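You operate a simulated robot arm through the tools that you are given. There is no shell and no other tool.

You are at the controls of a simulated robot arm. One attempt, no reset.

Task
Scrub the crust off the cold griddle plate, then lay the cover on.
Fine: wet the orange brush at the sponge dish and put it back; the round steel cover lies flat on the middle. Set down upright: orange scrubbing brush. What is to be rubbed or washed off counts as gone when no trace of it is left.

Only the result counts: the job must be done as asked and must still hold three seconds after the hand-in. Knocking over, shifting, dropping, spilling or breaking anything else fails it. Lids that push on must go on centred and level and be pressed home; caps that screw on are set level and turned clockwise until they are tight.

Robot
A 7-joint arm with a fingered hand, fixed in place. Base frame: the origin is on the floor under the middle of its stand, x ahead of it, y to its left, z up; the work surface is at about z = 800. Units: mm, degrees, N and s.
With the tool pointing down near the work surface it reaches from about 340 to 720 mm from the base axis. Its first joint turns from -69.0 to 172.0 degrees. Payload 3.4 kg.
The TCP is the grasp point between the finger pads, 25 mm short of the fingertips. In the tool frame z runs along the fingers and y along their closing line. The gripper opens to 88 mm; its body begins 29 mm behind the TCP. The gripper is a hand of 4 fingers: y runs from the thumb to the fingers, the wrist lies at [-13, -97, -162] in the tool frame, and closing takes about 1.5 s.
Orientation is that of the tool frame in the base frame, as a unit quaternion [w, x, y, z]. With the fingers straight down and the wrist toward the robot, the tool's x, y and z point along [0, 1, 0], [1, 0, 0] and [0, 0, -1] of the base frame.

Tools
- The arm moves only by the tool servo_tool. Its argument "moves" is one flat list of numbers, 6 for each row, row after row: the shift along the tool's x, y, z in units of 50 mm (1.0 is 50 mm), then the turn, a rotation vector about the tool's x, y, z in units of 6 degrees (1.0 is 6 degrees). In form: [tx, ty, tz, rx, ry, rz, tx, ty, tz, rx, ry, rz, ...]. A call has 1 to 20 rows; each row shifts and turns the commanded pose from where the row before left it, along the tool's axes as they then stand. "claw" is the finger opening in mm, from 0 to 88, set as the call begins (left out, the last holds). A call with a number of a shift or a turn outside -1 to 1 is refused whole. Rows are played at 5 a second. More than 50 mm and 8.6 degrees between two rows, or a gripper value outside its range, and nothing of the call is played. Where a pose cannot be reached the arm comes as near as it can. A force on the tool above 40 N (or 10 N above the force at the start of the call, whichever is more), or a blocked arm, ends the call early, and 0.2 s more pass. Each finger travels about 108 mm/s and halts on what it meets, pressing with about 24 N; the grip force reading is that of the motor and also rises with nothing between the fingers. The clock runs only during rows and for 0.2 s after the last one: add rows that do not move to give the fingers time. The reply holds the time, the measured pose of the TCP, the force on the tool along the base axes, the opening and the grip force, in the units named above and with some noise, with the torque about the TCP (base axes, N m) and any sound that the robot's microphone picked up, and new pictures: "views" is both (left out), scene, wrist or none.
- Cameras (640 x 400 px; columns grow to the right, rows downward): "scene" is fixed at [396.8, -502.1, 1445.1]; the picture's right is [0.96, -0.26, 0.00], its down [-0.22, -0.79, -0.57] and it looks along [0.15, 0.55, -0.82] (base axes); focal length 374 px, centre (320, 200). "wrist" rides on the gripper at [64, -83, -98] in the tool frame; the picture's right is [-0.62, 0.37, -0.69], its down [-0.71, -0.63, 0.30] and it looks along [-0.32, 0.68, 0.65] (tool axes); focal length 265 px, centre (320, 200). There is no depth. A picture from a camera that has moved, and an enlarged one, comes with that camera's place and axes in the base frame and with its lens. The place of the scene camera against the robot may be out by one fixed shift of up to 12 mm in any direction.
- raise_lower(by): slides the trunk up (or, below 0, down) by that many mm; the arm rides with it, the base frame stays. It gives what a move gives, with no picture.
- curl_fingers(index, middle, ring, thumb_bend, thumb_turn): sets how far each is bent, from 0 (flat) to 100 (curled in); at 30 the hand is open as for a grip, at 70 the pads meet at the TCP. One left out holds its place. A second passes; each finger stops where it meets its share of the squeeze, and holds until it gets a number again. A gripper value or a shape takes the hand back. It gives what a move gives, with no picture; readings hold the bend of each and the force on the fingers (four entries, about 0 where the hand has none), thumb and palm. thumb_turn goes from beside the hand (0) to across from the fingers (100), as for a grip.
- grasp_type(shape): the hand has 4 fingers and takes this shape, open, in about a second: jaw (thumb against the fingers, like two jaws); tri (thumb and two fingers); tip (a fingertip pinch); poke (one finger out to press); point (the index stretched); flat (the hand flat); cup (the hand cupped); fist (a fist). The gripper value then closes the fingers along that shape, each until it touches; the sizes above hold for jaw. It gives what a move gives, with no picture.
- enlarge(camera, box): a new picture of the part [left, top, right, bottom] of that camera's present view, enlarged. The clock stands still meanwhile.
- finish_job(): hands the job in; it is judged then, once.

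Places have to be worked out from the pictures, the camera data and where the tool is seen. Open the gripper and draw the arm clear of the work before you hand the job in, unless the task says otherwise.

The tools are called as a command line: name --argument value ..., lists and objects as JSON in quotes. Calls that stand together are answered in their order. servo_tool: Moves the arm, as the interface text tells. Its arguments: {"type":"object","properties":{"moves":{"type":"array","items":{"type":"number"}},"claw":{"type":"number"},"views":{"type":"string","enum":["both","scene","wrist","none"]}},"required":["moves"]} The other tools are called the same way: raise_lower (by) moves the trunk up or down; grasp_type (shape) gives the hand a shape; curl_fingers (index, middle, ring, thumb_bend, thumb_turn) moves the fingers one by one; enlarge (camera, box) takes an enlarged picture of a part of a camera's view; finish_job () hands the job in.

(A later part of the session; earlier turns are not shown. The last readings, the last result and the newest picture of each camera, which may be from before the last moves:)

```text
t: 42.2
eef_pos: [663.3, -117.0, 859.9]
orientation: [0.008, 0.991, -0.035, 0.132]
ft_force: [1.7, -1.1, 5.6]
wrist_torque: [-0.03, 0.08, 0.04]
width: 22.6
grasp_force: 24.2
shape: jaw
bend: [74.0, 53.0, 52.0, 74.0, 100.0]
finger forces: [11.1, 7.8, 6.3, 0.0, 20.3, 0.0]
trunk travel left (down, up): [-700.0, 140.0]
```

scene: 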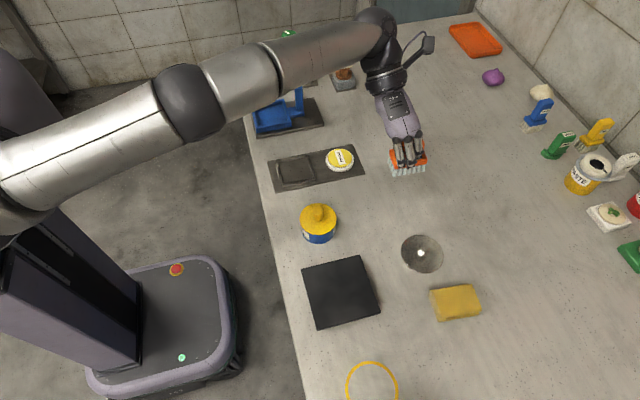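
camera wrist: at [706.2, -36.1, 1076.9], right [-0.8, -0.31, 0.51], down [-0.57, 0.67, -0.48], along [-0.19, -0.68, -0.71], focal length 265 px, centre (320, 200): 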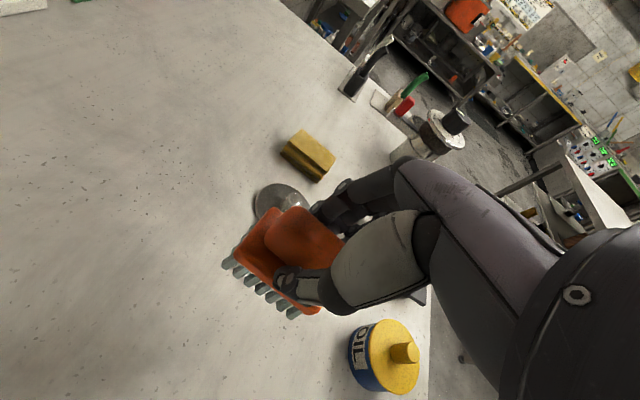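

The brush is standing on the table with 5.6 N. I open the hand fully to let it go and look.

servo_tool --moves '[0, 0, 0, 0, 0, 0, 0, 0, 0, 0, 0, 0, 0, 0, 0, 0, 0, 0, 0, 0, 0, 0, 0, 0, 0, 0, 0, 0, 0, 0, 0, 0, 0, 0, 0, 0]' --claw 88

enlarge --camera "scene" --box '[360, 150, 440, 220]'

enlarge --camera "wrist" --box '[200, 190, 380, 360]'

```text
t: 43.6
eef_pos: [662.5, -115.7, 859.0]
orientation: [0.008, 0.991, -0.035, 0.13]
ft_force: [0.6, 0.7, 0.0]
wrist_torque: [0.01, -0.01, -0.03]
width: 87.7
grasp_force: 0.1
shape: jaw
bend: [30.0, 30.0, 30.0, 30.0, 98.0]
finger forces: [0.1, 0.1, 0.1, 0.0, 0.0, 0.0]
trunk travel left (down, up): [-700.0, 140.0]
camera wrist: at [706.5, -36.2, 969.3], right [-0.8, -0.31, 0.51], down [-0.56, 0.67, -0.48], along [-0.19, -0.68, -0.71], focal length 265 px, centre (320, 200)
```

scene: 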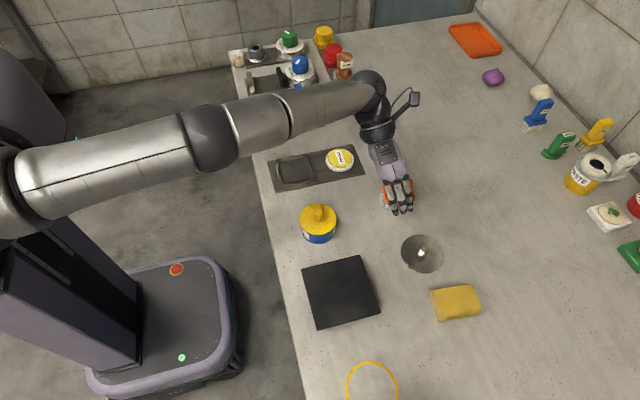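
wrist: 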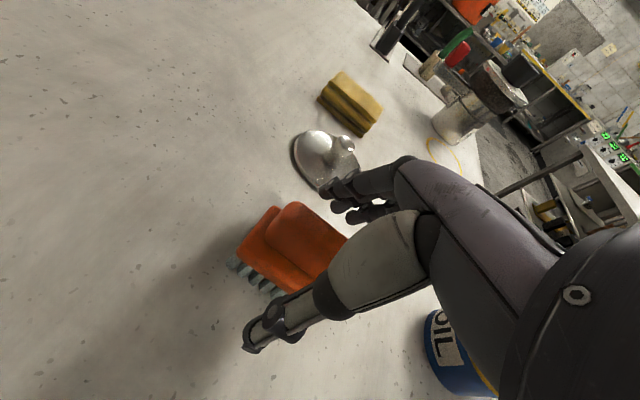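

```text
5.71 times, centred on (400, 185) of scene
camera zoom: at [396.8, -502.1, 1445.1], right [0.96, -0.26, 0.0], down [-0.22, -0.79, -0.57], along [0.15, 0.55, -0.82], focal length 2135 px, centre (-137, 286)
```

zoom: 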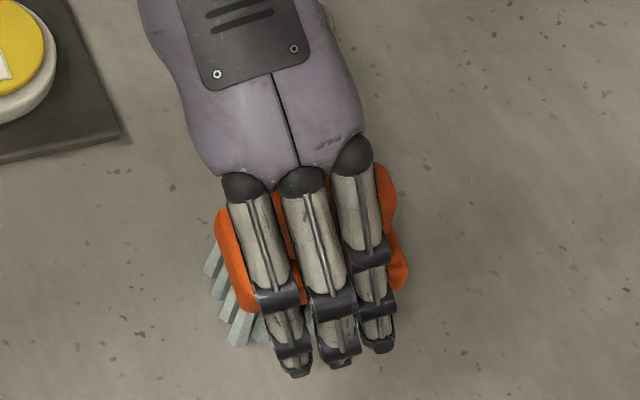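

```text
2.35 times, centred on (290, 275) of wrist
camera zoom: at [706.5, -36.2, 969.3], right [-0.8, -0.31, 0.51], down [-0.56, 0.67, -0.48], along [-0.19, -0.68, -0.71], focal length 624 px, centre (391, 24)
```

zoom: 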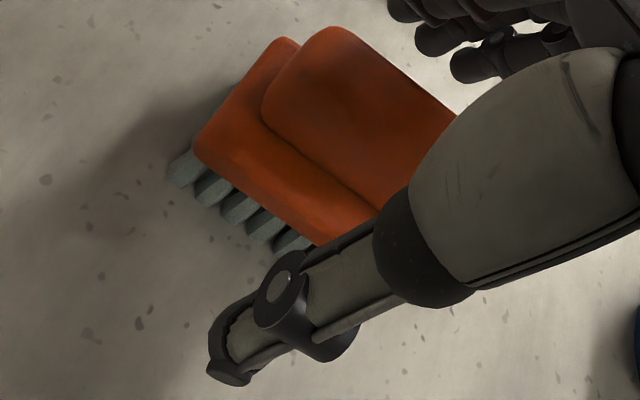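

The brush stands upright on its old spot. I raise the open hand straight up, clear of it, and pull back a little.

servo_tool --moves '[0.078, 0.0015, -0.29, 0, 0, 0, 0.156, 0.003, -0.58, 0, 0, 0, 0.156, 0.003, -0.58, 0, 0, 0, 0.156, 0.003, -0.58, 0, 0, 0, 0.078, 0.0015, -0.29, 0, 0, 0, -0.674, 0.05, -0.181, 0, 0, 0, -0.674, 0.05, -0.181, 0, 0, 0, 0, 0, 0, 0, -0.833, 0, 0, 0, 0, 0, -0.833, 0, 0, 0, 0, 0, -0.833, 0, 0, 0, 0, 0, 0, 0]'

enlarge --camera "scene" --box '[360, 150, 460, 280]'

```text
t: 46.0
eef_pos: [593.2, -116.2, 981.3]
orientation: [0.003, 0.999, -0.035, -0.001]
ft_force: [-0.9, -0.1, -0.9]
wrist_torque: [0.0, -0.04, -0.02]
width: 87.8
grasp_force: 0.1
shape: jaw
bend: [30.0, 30.0, 30.0, 30.0, 98.0]
finger forces: [0.0, 0.0, 0.1, 0.0, 0.0, 0.0]
trunk travel left (down, up): [-700.0, 140.0]
camera wrist: at [664.0, -37.6, 1077.0], right [-0.64, -0.32, 0.7], down [-0.67, 0.68, -0.31], along [-0.37, -0.66, -0.65], focal length 265 px, centre (320, 200)
```

scene: 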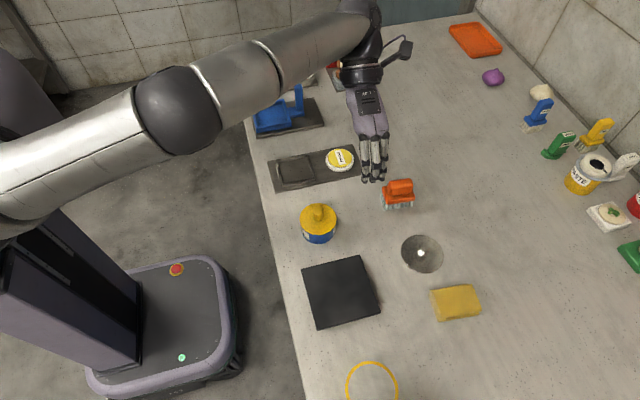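
wrist: 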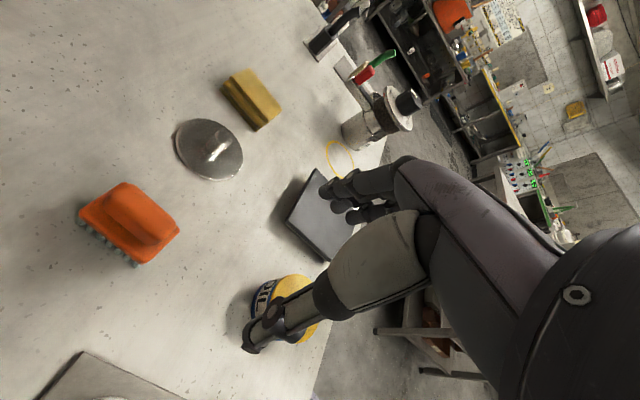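

```text
3.08 times, centred on (410, 215) of scene
camera zoom: at [396.8, -502.1, 1445.1], right [0.96, -0.26, 0.0], down [-0.22, -0.79, -0.57], along [0.15, 0.55, -0.82], focal length 1150 px, centre (43, 154)
```

zoom: 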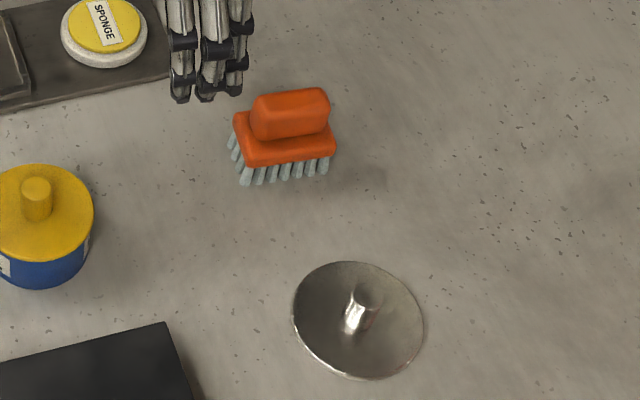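

Brush is upright in its original place, still wet-looking and undisturbed. Now I turn the hand so the wrist faces the robot (closing line radial toward the cover).

servo_tool --moves '[0, 0, 0, 0, 0, -0.949, 0, 0, 0, 0, 0, -0.949, 0, 0, 0, 0, 0, -0.949, 0, 0, 0, 0, 0, -0.949, 0, 0, 0, 0, 0, -0.949, 0, 0, 0, 0, 0, -0.949, 0, 0, 0, 0, 0, -0.949, 0, 0, 0, 0, 0, -0.949, 0, 0, 0, 0, 0, -0.949, 0, 0, 0, 0, 0, -0.949, 0, 0, 0, 0, 0, -0.949, 0, 0, 0, 0, 0, -0.949, 0, 0, 0, 0, 0, -0.949, 0, 0, 0, 0, 0, 0]'

enlarge --camera "wrist" --box '[180, 150, 400, 350]'

```text
t: 49.0
eef_pos: [593.2, -116.4, 979.0]
orientation: [0.002, 0.819, 0.573, -0.002]
ft_force: [-0.2, 0.5, 0.5]
wrist_torque: [0.02, 0.0, -0.04]
width: 87.7
grasp_force: 0.1
shape: jaw
bend: [30.0, 30.0, 30.0, 30.0, 98.0]
finger forces: [0.1, 0.1, 0.0, 0.1, 0.0, 0.1]
trunk travel left (down, up): [-700.0, 140.0]
camera wrist: at [538.3, -27.8, 1075.9], right [0.13, -0.7, 0.7], down [-0.84, -0.46, -0.3], along [0.53, -0.54, -0.65], focal length 265 px, centre (320, 200)
```

scene: 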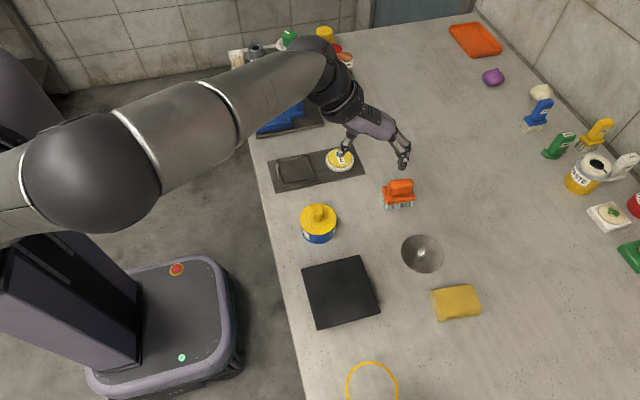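
wrist: 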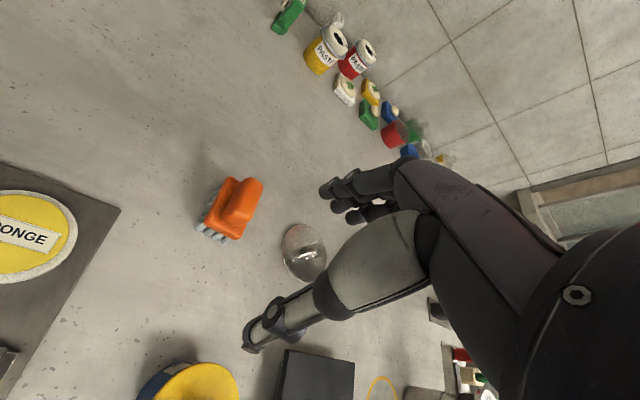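

```text
2.00 times, centred on (290, 250) of wrist
camera zoom: at [538.3, -27.8, 1075.9], right [0.13, -0.7, 0.7], down [-0.84, -0.46, -0.3], along [0.53, -0.54, -0.65], focal length 531 px, centre (380, 100)
```

zoom: 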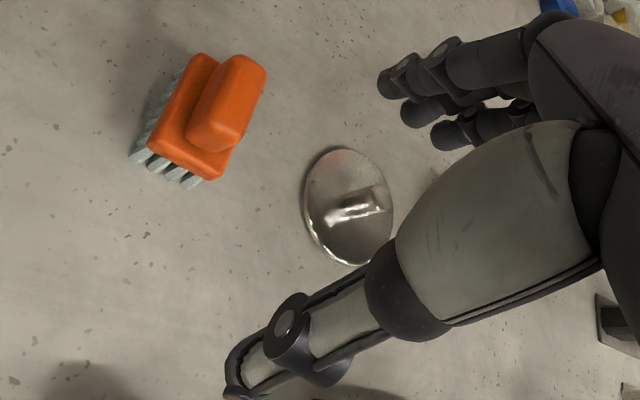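

The hand now points radially at the cover, which lies at ≈(670,-241). I move over it at z≈930 for a close look at the knob.

servo_tool --moves '[-0.4555, 0.533, 0.1, 0, 0, 0, -0.4555, 0.533, 0.1, 0, 0, 0, -0.4555, 0.533, 0.38, 0, 0, 0, -0.4555, 0.533, 0.4, 0, 0, 0, 0, 0, 0, 0, 0, 0]'

enlarge --camera "wrist" --box '[200, 160, 400, 350]'

enlarge --camera "scene" --box '[370, 200, 470, 300]'

```text
t: 50.2
eef_pos: [660.4, -238.8, 930.7]
orientation: [0.003, 0.82, 0.573, -0.002]
ft_force: [-0.8, -0.9, -0.4]
wrist_torque: [0.02, -0.01, 0.02]
width: 87.7
grasp_force: 0.0
shape: jaw
bend: [30.0, 30.0, 30.0, 30.0, 98.0]
finger forces: [0.0, 0.0, 0.1, 0.1, 0.1, 0.0]
trunk travel left (down, up): [-700.0, 140.0]
camera wrist: at [605.9, -150.4, 1028.5], right [0.13, -0.7, 0.7], down [-0.84, -0.46, -0.3], along [0.53, -0.54, -0.65], focal length 265 px, centre (320, 200)
```

scene: 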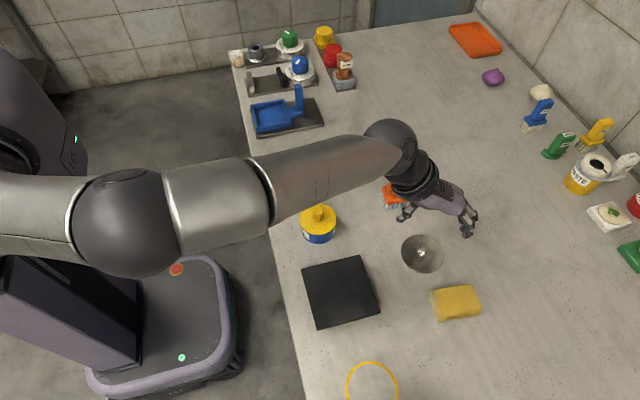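
wrist: 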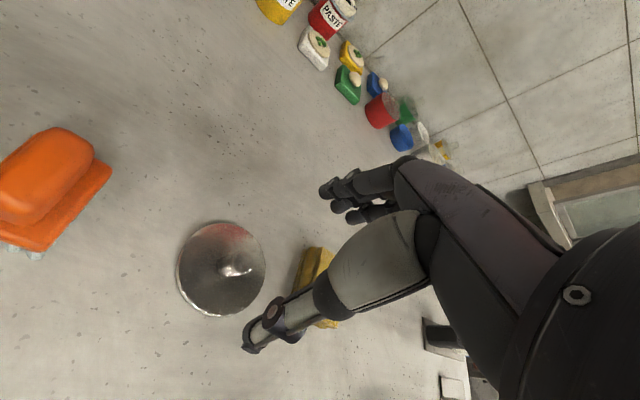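

```text
2.11 times, centred on (300, 255) of wrist
camera zoom: at [605.9, -150.4, 1028.5], right [0.13, -0.7, 0.7], down [-0.84, -0.46, -0.3], along [0.53, -0.54, -0.65], focal length 559 px, centre (362, 84)
```

zoom: 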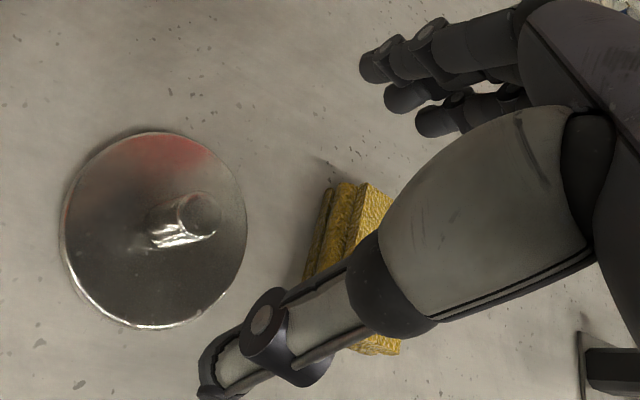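

```text
4.00 times, centred on (420, 250) of scene
camera zoom: at [396.8, -502.1, 1445.1], right [0.96, -0.26, 0.0], down [-0.22, -0.79, -0.57], along [0.15, 0.55, -0.82], focal length 1495 px, centre (-80, 0)
```

zoom: 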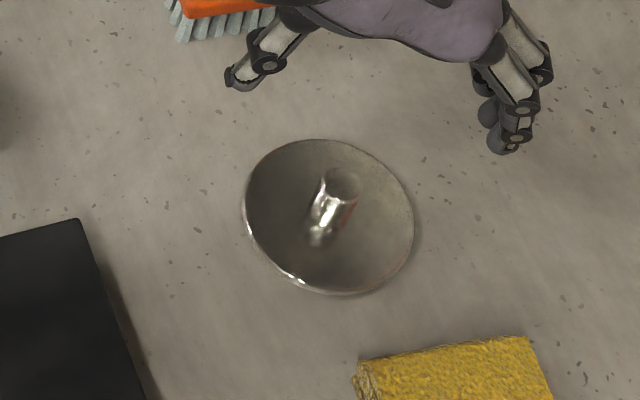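

The knob is ≈17 mm wide, its top at z≈838, centred at (668,-241). I lower to z≈870 over it and verify.

servo_tool --moves '[0.003, 0.08, 0.6, 0, 0, 0, 0.003, 0.08, 0.6, 0, 0, 0, 0, 0, 0, 0, 0, 0]'

enlarge --camera "wrist" --box '[200, 160, 400, 350]'

enlarge --camera "scene" --box '[370, 200, 470, 300]'

```text
t: 51.0
eef_pos: [669.1, -241.8, 870.5]
orientation: [0.003, 0.819, 0.573, -0.003]
ft_force: [-1.8, 0.4, -0.6]
wrist_torque: [0.02, 0.0, -0.01]
width: 87.6
grasp_force: 0.1
shape: jaw
bend: [30.0, 30.0, 30.0, 30.0, 98.0]
finger forces: [0.1, 0.0, 0.0, 0.0, 0.0, 0.0]
trunk travel left (down, up): [-700.0, 140.0]
camera wrist: at [614.3, -153.2, 967.5], right [0.13, -0.7, 0.7], down [-0.84, -0.46, -0.3], along [0.53, -0.54, -0.65], focal length 265 px, centre (320, 200)
```

scene: 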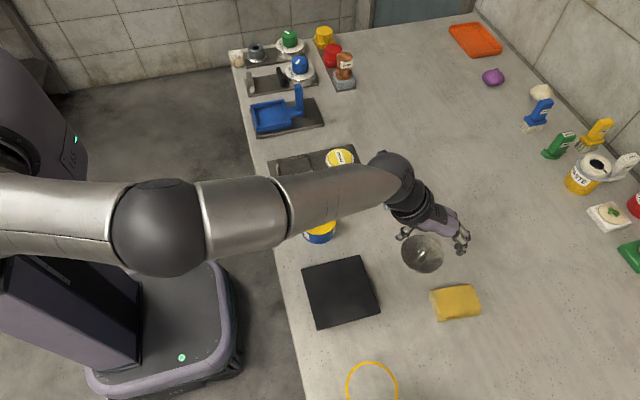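
wrist: 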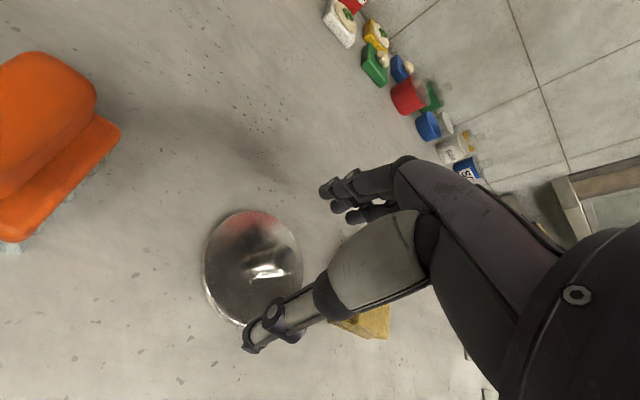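

```text
2.11 times, centred on (300, 255) of wrist
camera zoom: at [614.3, -153.2, 967.5], right [0.13, -0.7, 0.7], down [-0.84, -0.46, -0.3], along [0.53, -0.54, -0.65], focal length 559 px, centre (362, 84)
```

zoom: 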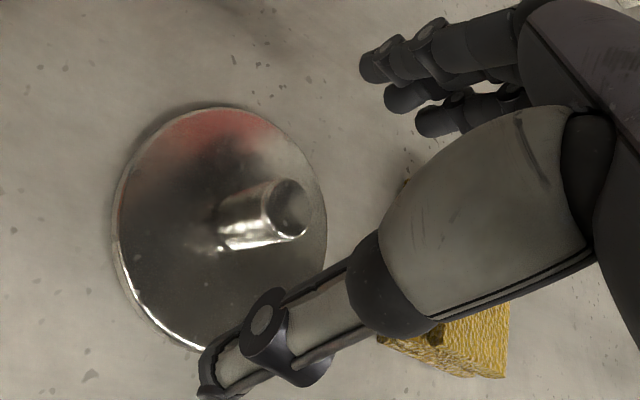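

```text
4.00 times, centred on (420, 250) of scene
camera zoom: at [396.8, -502.1, 1445.1], right [0.96, -0.26, 0.0], down [-0.22, -0.79, -0.57], along [0.15, 0.55, -0.82], focal length 1495 px, centre (-80, 0)
```

zoom: 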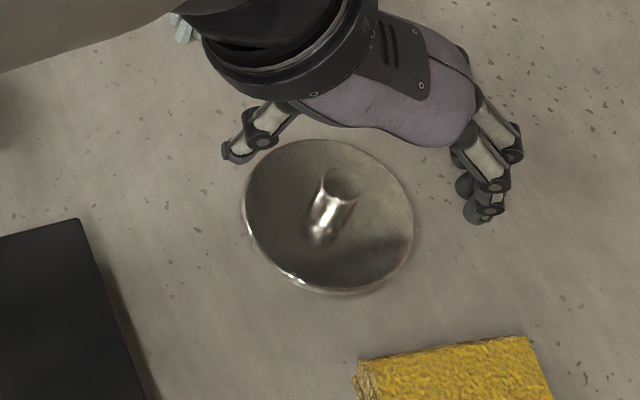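

TCP is within ~2 mm of the knob axis. I fine-correct and descend to z≈842 with the open hand.

servo_tool --moves '[0.01, -0.015, 0.285, 0, 0, 0, 0.01, -0.015, 0.285, 0, 0, 0, 0, 0, 0, 0, 0, 0]'

enlarge --camera "wrist" --box '[200, 160, 400, 350]'

enlarge --camera "scene" --box '[370, 200, 470, 300]'

```text
t: 51.8
eef_pos: [669.2, -238.7, 842.0]
orientation: [0.003, 0.819, 0.573, -0.002]
ft_force: [0.8, -0.3, -0.4]
wrist_torque: [-0.01, 0.01, 0.0]
width: 88.0
grasp_force: 0.0
shape: jaw
bend: [30.0, 30.0, 30.0, 30.0, 98.0]
finger forces: [0.0, 0.0, 0.0, 0.0, 0.1, 0.0]
trunk travel left (down, up): [-700.0, 140.0]
camera wrist: at [613.5, -151.3, 939.2], right [0.13, -0.7, 0.7], down [-0.84, -0.46, -0.3], along [0.53, -0.54, -0.65], focal length 265 px, centre (320, 200)
```

scene: 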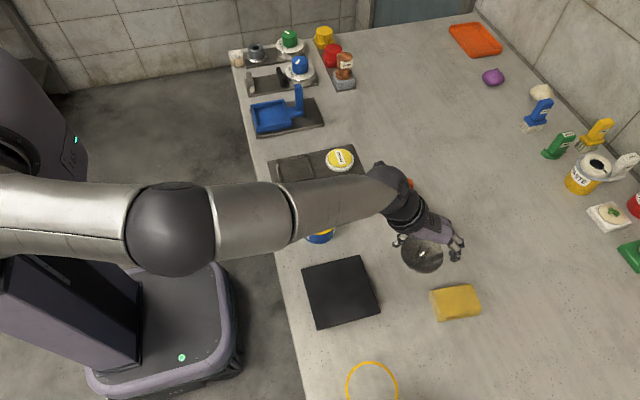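
wrist: 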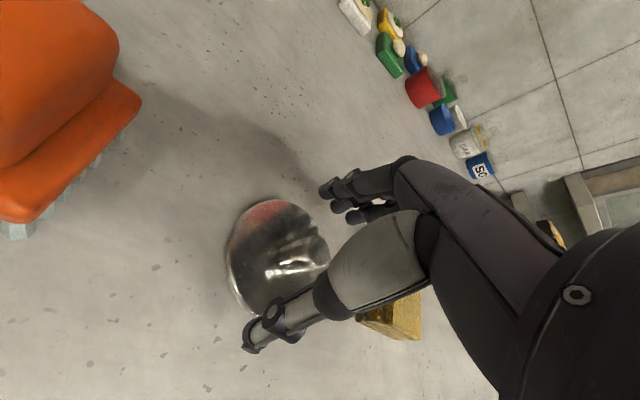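

```text
2.11 times, centred on (300, 255) of wrist
camera zoom: at [613.5, -151.3, 939.2], right [0.13, -0.7, 0.7], down [-0.84, -0.46, -0.3], along [0.53, -0.54, -0.65], focal length 559 px, centre (362, 84)
```

zoom: 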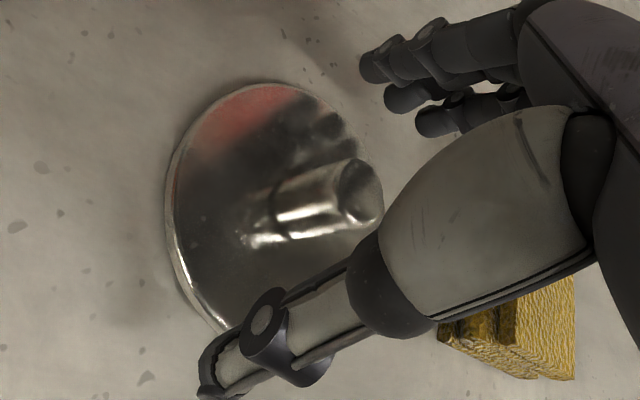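

```text
4.00 times, centred on (420, 250) of scene
camera zoom: at [396.8, -502.1, 1445.1], right [0.96, -0.26, 0.0], down [-0.22, -0.79, -0.57], along [0.15, 0.55, -0.82], focal length 1495 px, centre (-80, 0)
```

zoom: 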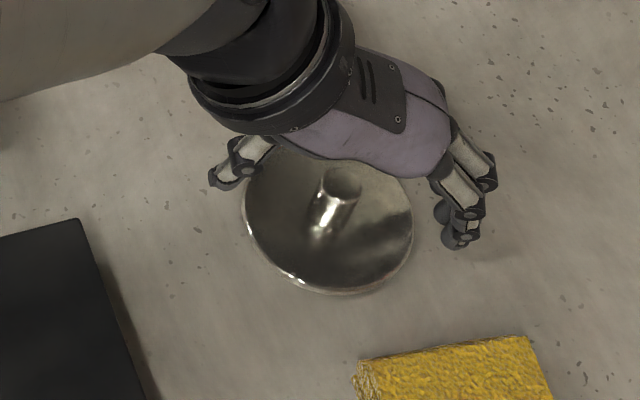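

The knob axis is ≈3–4 mm toward the thumb from the TCP; I correct that, lower 2 mm, and close on the knob.

servo_tool --moves '[-0.03, -0.065, 0.04, 0, 0, 0, 0, 0, 0, 0, 0, 0]' --views "none"

servo_tool --moves '[0, 0, 0, 0, 0, 0, 0, 0, 0, 0, 0, 0, 0, 0, 0, 0, 0, 0, 0, 0, 0, 0, 0, 0, 0, 0, 0, 0, 0, 0, 0, 0, 0, 0, 0, 0, 0, 0, 0, 0, 0, 0, 0, 0, 0, 0, 0, 0, 0, 0, 0, 0, 0, 0]' --claw 5

enlarge --camera "wrist" --box '[200, 160, 400, 350]'

enlarge --camera "scene" --box '[370, 200, 470, 300]'

```text
t: 52.4
eef_pos: [665.1, -241.5, 839.1]
orientation: [0.002, 0.819, 0.573, -0.002]
ft_force: [-0.7, -1.1, -0.5]
wrist_torque: [-0.02, 0.01, -0.01]
width: 87.7
grasp_force: 0.0
shape: jaw
bend: [30.0, 30.0, 30.0, 30.0, 98.0]
finger forces: [0.1, 0.1, 0.0, 0.1, 0.1, 0.1]
trunk travel left (down, up): [-700.0, 140.0]
```

```text
t: 54.4
eef_pos: [665.2, -240.6, 839.8]
orientation: [0.002, 0.819, 0.573, -0.002]
ft_force: [-0.7, 0.0, 0.6]
wrist_torque: [-0.02, 0.0, 0.01]
width: 11.0
grasp_force: 23.7
shape: jaw
bend: [72.0, 62.0, 70.0, 74.0, 100.0]
finger forces: [11.9, 8.2, 0.0, 0.1, 19.7, 0.1]
trunk travel left (down, up): [-700.0, 140.0]
camera wrist: at [610.4, -152.3, 937.0], right [0.13, -0.7, 0.7], down [-0.84, -0.46, -0.3], along [0.53, -0.54, -0.65], focal length 265 px, centre (320, 200)
```

scene: 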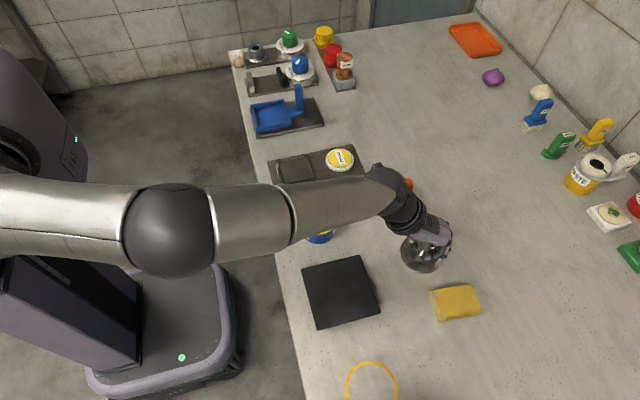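
wrist: 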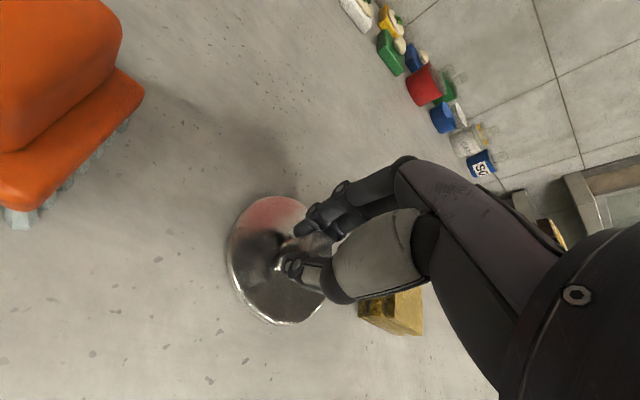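

```text
2.11 times, centred on (300, 255) of wrist
camera zoom: at [610.4, -152.3, 937.0], right [0.13, -0.7, 0.7], down [-0.84, -0.46, -0.3], along [0.53, -0.54, -0.65], focal length 559 px, centre (362, 84)
```

zoom: 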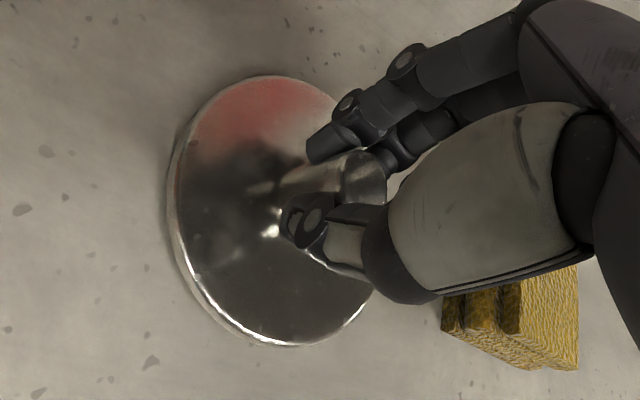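

```text
4.00 times, centred on (420, 250) of scene
camera zoom: at [396.8, -502.1, 1445.1], right [0.96, -0.26, 0.0], down [-0.22, -0.79, -0.57], along [0.15, 0.55, -0.82], focal length 1495 px, centre (-80, 0)
```

zoom: 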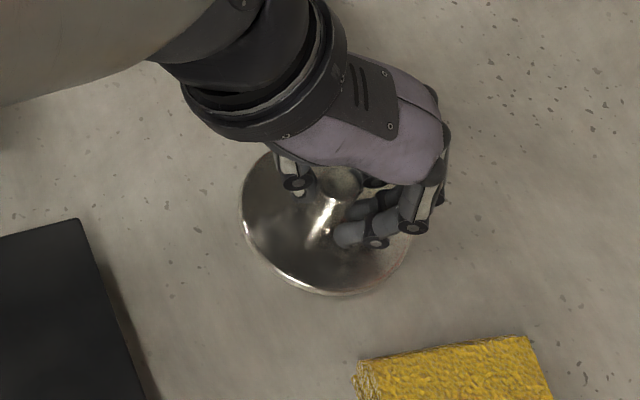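

Thumb, middle and index hold the knob (~20 N). I lift gently 15 mm to check that the cover comes up level.

servo_tool --moves '[0, 0, -0.1, 0, 0, 0, 0, 0, -0.1, 0, 0, 0, 0, 0, -0.1, 0, 0, 0, 0, 0, 0, 0, 0, 0]'

enlarge --camera "wrist" --box '[200, 160, 400, 350]'

enlarge --camera "scene" --box '[370, 200, 470, 300]'

```text
t: 55.4
eef_pos: [666.2, -239.5, 855.0]
orientation: [0.002, 0.819, 0.573, -0.003]
ft_force: [0.2, -0.5, -1.7]
wrist_torque: [0.01, -0.01, 0.03]
width: 11.1
grasp_force: 24.4
shape: jaw
bend: [72.0, 62.0, 70.0, 75.0, 100.0]
finger forces: [12.3, 8.3, 0.0, 0.0, 19.8, 0.0]
trunk travel left (down, up): [-700.0, 140.0]
camera wrist: at [611.0, -152.1, 952.2], right [0.13, -0.7, 0.7], down [-0.84, -0.46, -0.3], along [0.53, -0.54, -0.65], focal length 265 px, centre (320, 200)
```

scene: 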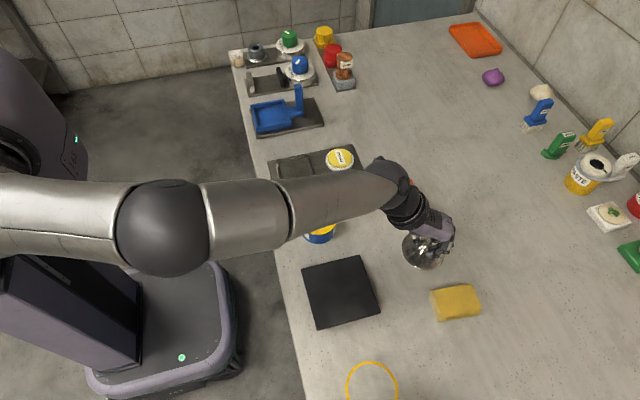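
wrist: 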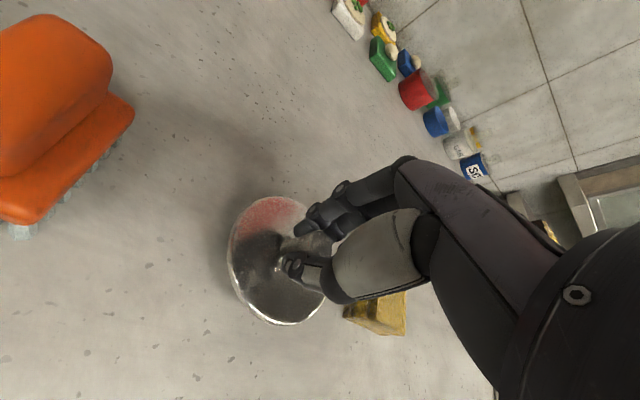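

```text
2.11 times, centred on (300, 255) of wrist
camera zoom: at [611.0, -152.1, 952.2], right [0.13, -0.7, 0.7], down [-0.84, -0.46, -0.3], along [0.53, -0.54, -0.65], focal length 559 px, centre (362, 84)
```

zoom: 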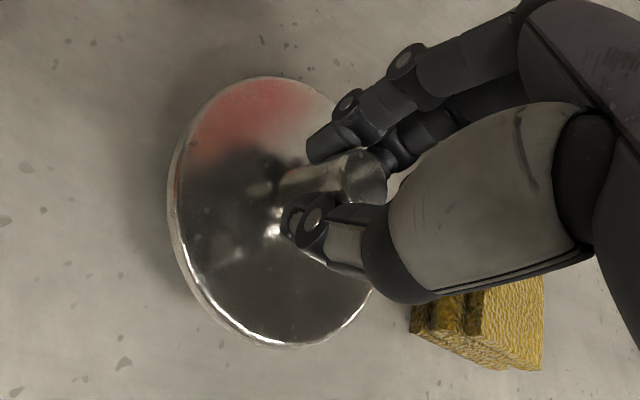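

```text
4.00 times, centred on (420, 250) of scene
camera zoom: at [396.8, -502.1, 1445.1], right [0.96, -0.26, 0.0], down [-0.22, -0.79, -0.57], along [0.15, 0.55, -0.82], focal length 1495 px, centre (-80, 0)
```

zoom: 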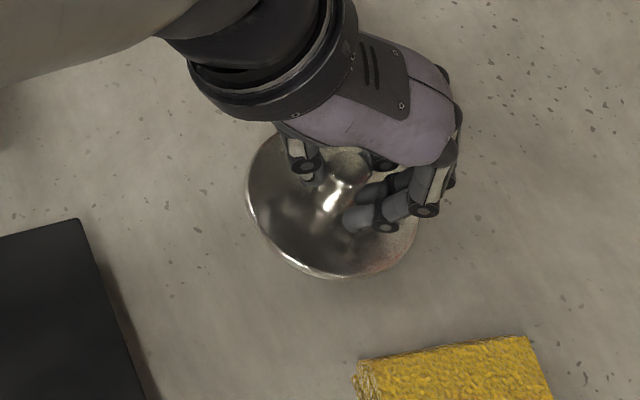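

The cover rose level, identical in the wrist view before and after. I lift on to z≈915 and carry it over the griddle (centre ≈(497,-278)).

servo_tool --moves '[0, 0, -0.4, 0, 0, 0, 0, 0, -0.5, 0, 0, 0, 0, 0, -0.3, 0, 0, 0, -0.238, -0.36, 0, 0, 0, 0, -0.317, -0.48, 0, 0, 0, 0, -0.317, -0.48, 0, 0, 0, 0, -0.317, -0.48, 0, 0, 0, 0, -0.317, -0.48, 0, 0, 0, 0, -0.238, -0.36, 0, 0, 0, 0, -0.158, -0.24, 0, 0, 0, 0, 0, 0, 0, 0, 0, 0]'

enlarge --camera "wrist" --box '[180, 150, 420, 380]'

enlarge --camera "scene" --box '[285, 230, 405, 340]'

```text
t: 57.8
eef_pos: [497.3, -280.9, 914.7]
orientation: [0.003, 0.819, 0.573, -0.002]
ft_force: [-0.9, 0.5, -2.0]
wrist_torque: [0.02, 0.02, 0.01]
width: 10.8
grasp_force: 23.8
shape: jaw
bend: [72.0, 62.0, 70.0, 75.0, 100.0]
finger forces: [12.5, 8.7, 0.0, 0.0, 19.7, 0.0]
trunk travel left (down, up): [-700.0, 140.0]
camera wrist: at [441.5, -191.7, 1012.5], right [0.13, -0.7, 0.7], down [-0.84, -0.46, -0.3], along [0.53, -0.54, -0.65], focal length 265 px, centre (320, 200)
```

scene: 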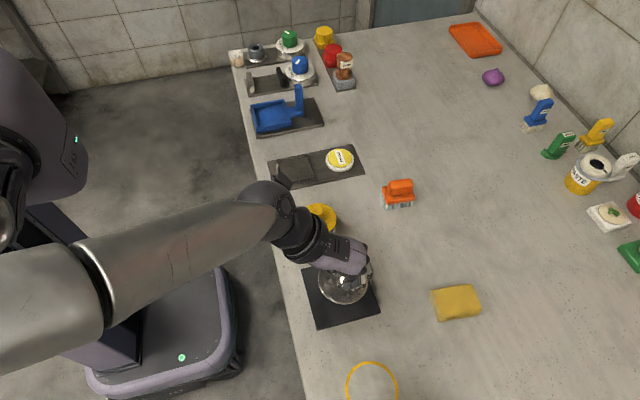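
wrist: 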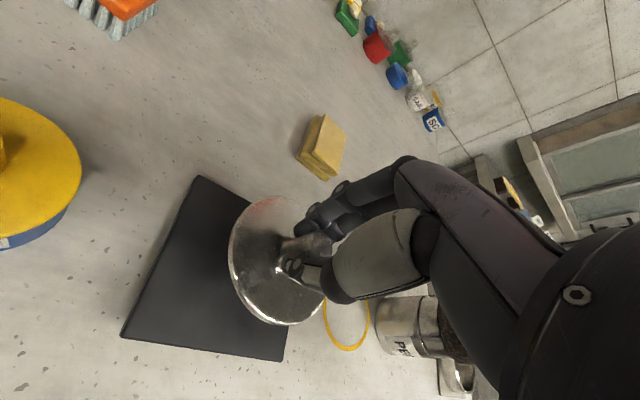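

```text
1.74 times, centred on (300, 265) of wrist
camera zoom: at [441.5, -191.7, 1012.5], right [0.13, -0.7, 0.7], down [-0.84, -0.46, -0.3], along [0.53, -0.54, -0.65], focal length 462 px, centre (355, 87)
```

zoom: 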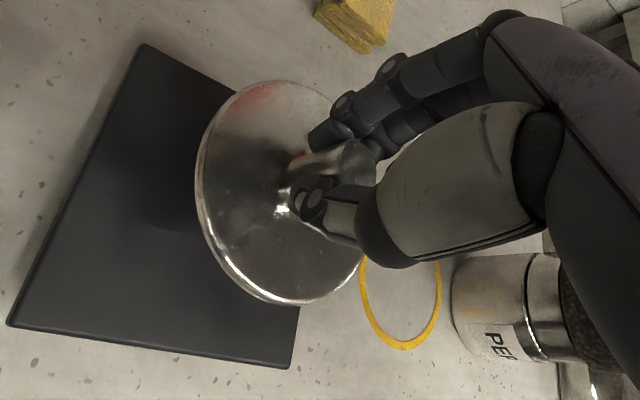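

```text
3.64 times, centred on (345, 285) of scene
camera zoom: at [396.8, -502.1, 1445.1], right [0.96, -0.26, 0.0], down [-0.22, -0.79, -0.57], along [0.15, 0.55, -0.82], focal length 1359 px, centre (229, -109)
```

zoom: 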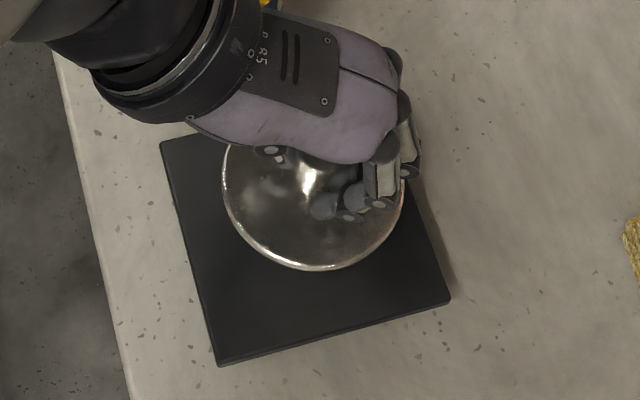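

From this view the griddle centre is ≈(495.5,-278) and the cover hangs within ~2 mm of it. I lower to 10 mm above the plate with a tiny correction and re-check.

servo_tool --moves '[-0.005, -0.014, 0.23, 0, 0, 0, -0.005, -0.014, 0.23, 0, 0, 0, 0, 0, 0.23, 0, 0, 0, 0, 0, 0, 0, 0, 0]'

enlarge --camera "wrist" --box '[180, 150, 420, 380]'

enlarge --camera "scene" --box '[285, 230, 405, 340]'

```text
t: 58.8
eef_pos: [496.8, -279.5, 881.3]
orientation: [0.003, 0.82, 0.573, -0.002]
ft_force: [0.9, 0.7, -1.8]
wrist_torque: [0.05, -0.02, 0.0]
width: 10.4
grasp_force: 24.4
shape: jaw
bend: [72.0, 62.0, 70.0, 75.0, 100.0]
finger forces: [12.4, 8.8, 0.0, 0.0, 19.8, 0.0]
trunk travel left (down, up): [-700.0, 140.0]
camera wrist: at [440.9, -191.3, 978.2], right [0.13, -0.7, 0.7], down [-0.84, -0.46, -0.3], along [0.53, -0.54, -0.65], focal length 265 px, centre (320, 200)
```

scene: 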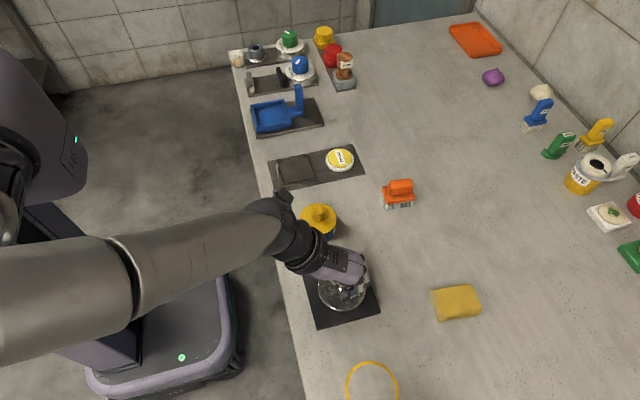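
wrist: 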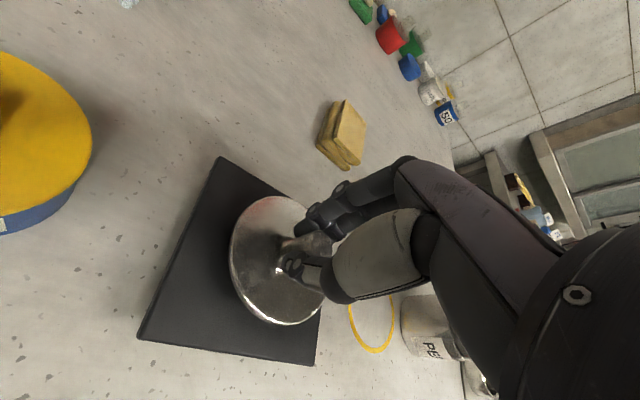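

```text
1.74 times, centred on (300, 265) of wrist
camera zoom: at [440.9, -191.3, 978.2], right [0.13, -0.7, 0.7], down [-0.84, -0.46, -0.3], along [0.53, -0.54, -0.65], focal length 462 px, centre (355, 87)
```

zoom: 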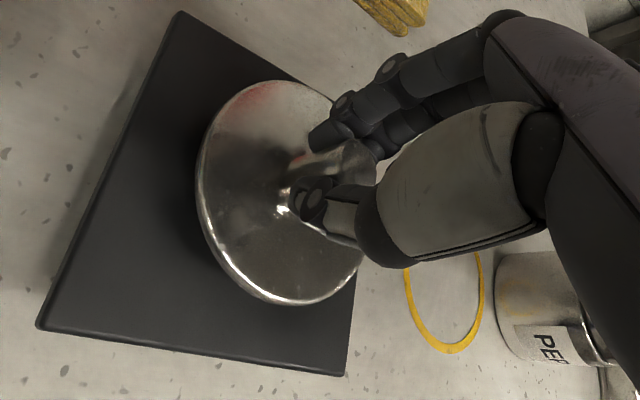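

```text
3.64 times, centred on (345, 285) of scene
camera zoom: at [396.8, -502.1, 1445.1], right [0.96, -0.26, 0.0], down [-0.22, -0.79, -0.57], along [0.15, 0.55, -0.82], focal length 1359 px, centre (229, -109)
```

zoom: 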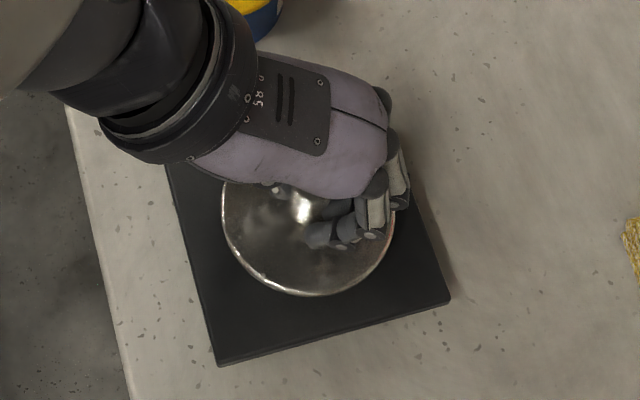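

The cover hangs level about 10 mm above the plate. I zoom in to fit its rim precisely relative to the griddle.

enlarge --camera "wrist" --box '[200, 180, 360, 340]'

enlarge --camera "scene" --box '[300, 245, 385, 335]'

```text
2.50 times, centred on (280, 260) of wrist
camera zoom: at [440.9, -191.3, 978.2], right [0.13, -0.7, 0.7], down [-0.84, -0.46, -0.3], along [0.53, -0.54, -0.65], focal length 664 px, centre (420, 50)
```

zoom: 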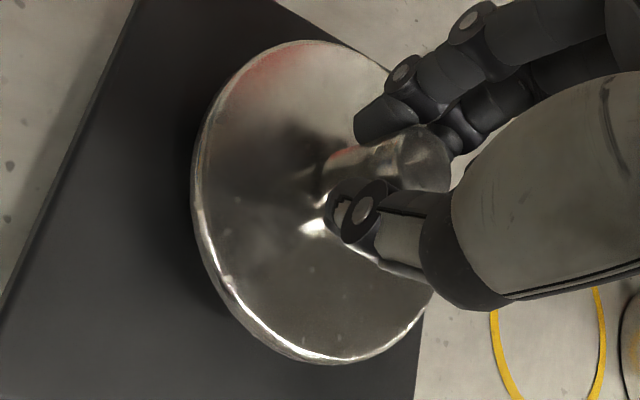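

```text
4.44 times, centred on (342, 290) of scene
camera zoom: at [396.8, -502.1, 1445.1], right [0.96, -0.26, 0.0], down [-0.22, -0.79, -0.57], along [0.15, 0.55, -0.82], focal length 1661 px, centre (220, -200)
```

zoom: 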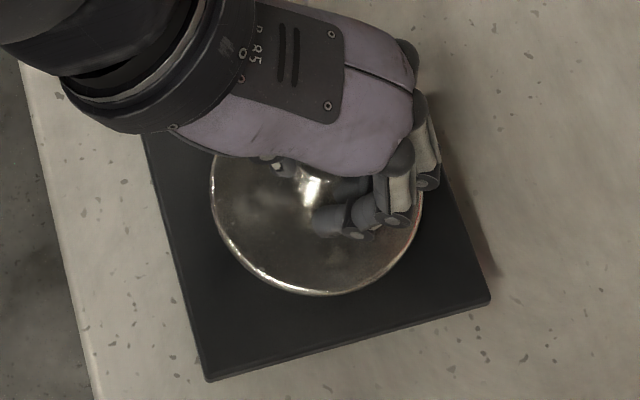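

Scene and wrist fits both say the cover sits a few mm too far (+x,-y) of the plate middle. I shift by about (-3,+4.5) mm and lower to ~3 mm above the plate for a final check.

servo_tool --moves '[0.064, -0.087, 0, 0, 0, 0, 0, 0, 0.09, 0, 0, 0, 0, 0, 0.09, 0, 0, 0, 0, 0, 0, 0, 0, 0]'

enlarge --camera "wrist" --box '[180, 150, 420, 380]'

enlarge --camera "scene" --box '[300, 245, 385, 335]'

```text
t: 59.8
eef_pos: [493.8, -274.1, 872.0]
orientation: [0.003, 0.82, 0.573, -0.002]
ft_force: [-0.2, -0.4, -2.4]
wrist_torque: [-0.01, 0.01, 0.01]
width: 10.7
grasp_force: 24.2
shape: jaw
bend: [72.0, 62.0, 70.0, 75.0, 100.0]
finger forces: [12.5, 8.8, 0.1, 0.0, 19.8, 0.1]
trunk travel left (down, up): [-700.0, 140.0]
camera wrist: at [438.6, -186.8, 969.1], right [0.13, -0.7, 0.7], down [-0.84, -0.46, -0.3], along [0.53, -0.54, -0.65], focal length 265 px, centre (320, 200)
```

scene: 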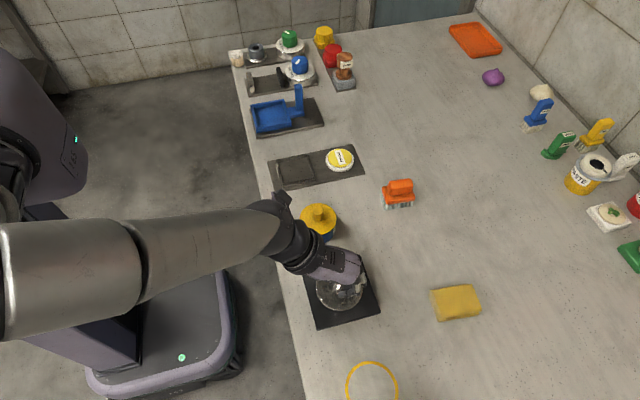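
wrist: 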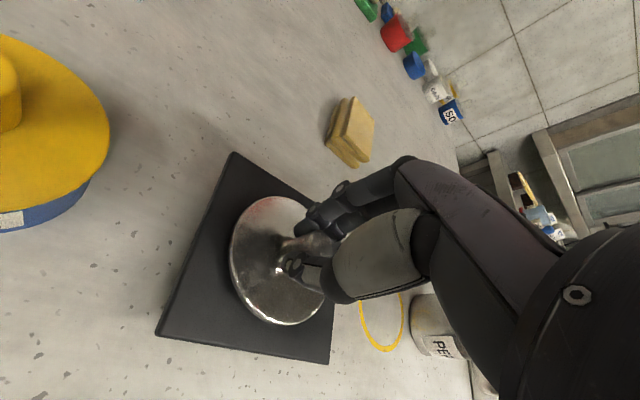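

```text
1.74 times, centred on (300, 265) of wrist
camera zoom: at [438.6, -186.8, 969.1], right [0.13, -0.7, 0.7], down [-0.84, -0.46, -0.3], along [0.53, -0.54, -0.65], focal length 462 px, centre (355, 87)
```

zoom: 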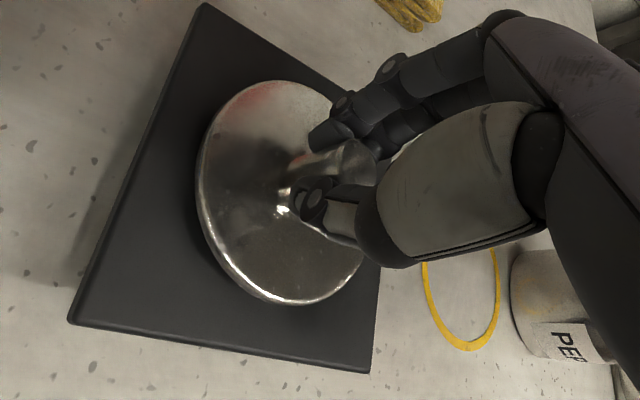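

```text
4.44 times, centred on (342, 290) of scene
camera zoom: at [396.8, -502.1, 1445.1], right [0.96, -0.26, 0.0], down [-0.22, -0.79, -0.57], along [0.15, 0.55, -0.82], focal length 1661 px, centre (220, -200)
```

zoom: 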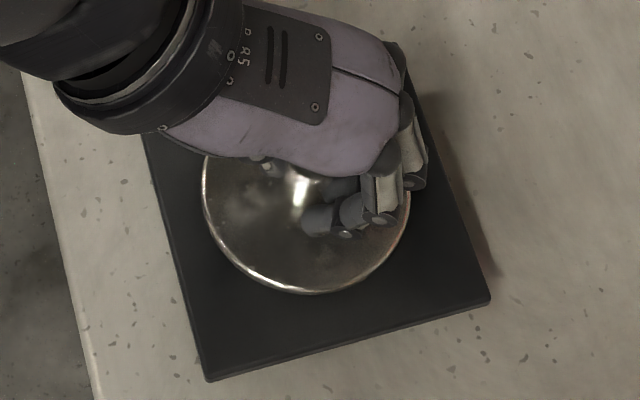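

Both cameras now agree the cover is centred to within ~2 mm. I lower in 1 mm steps until it touches the plate.

servo_tool --moves '[0, 0, 0.03, 0, 0, 0, 0, 0, 0, 0, 0, 0]' --views "none"

servo_tool --moves '[0, 0, 0.02, 0, 0, 0, 0, 0, 0, 0, 0, 0]' --views "none"

servo_tool --moves '[0, 0, 0.02, 0, 0, 0, 0, 0, 0, 0, 0, 0]' --views "none"

```text
t: 60.4
eef_pos: [494.0, -274.5, 869.9]
orientation: [0.002, 0.82, 0.573, -0.003]
ft_force: [0.0, -0.4, -2.2]
wrist_torque: [0.01, 0.03, -0.02]
width: 10.7
grasp_force: 23.6
shape: jaw
bend: [72.0, 62.0, 70.0, 75.0, 100.0]
finger forces: [12.4, 8.9, 0.1, 0.0, 19.7, 0.1]
trunk travel left (down, up): [-700.0, 140.0]
```

```text
t: 61.0
eef_pos: [492.8, -275.4, 868.9]
orientation: [0.003, 0.82, 0.573, -0.002]
ft_force: [-0.2, -0.6, -3.0]
wrist_torque: [-0.01, -0.03, 0.03]
width: 10.8
grasp_force: 23.7
shape: jaw
bend: [72.0, 62.0, 70.0, 75.0, 100.0]
finger forces: [12.4, 9.0, 0.0, 0.0, 19.6, 0.1]
trunk travel left (down, up): [-700.0, 140.0]
```

```text
t: 61.6
eef_pos: [492.9, -274.0, 869.6]
orientation: [0.003, 0.82, 0.573, -0.001]
ft_force: [0.2, 0.6, -0.5]
wrist_torque: [-0.01, -0.01, 0.04]
width: 10.9
grasp_force: 24.0
shape: jaw
bend: [72.0, 62.0, 70.0, 75.0, 100.0]
finger forces: [12.4, 9.1, 0.1, 0.0, 19.7, 0.0]
trunk travel left (down, up): [-700.0, 140.0]
```

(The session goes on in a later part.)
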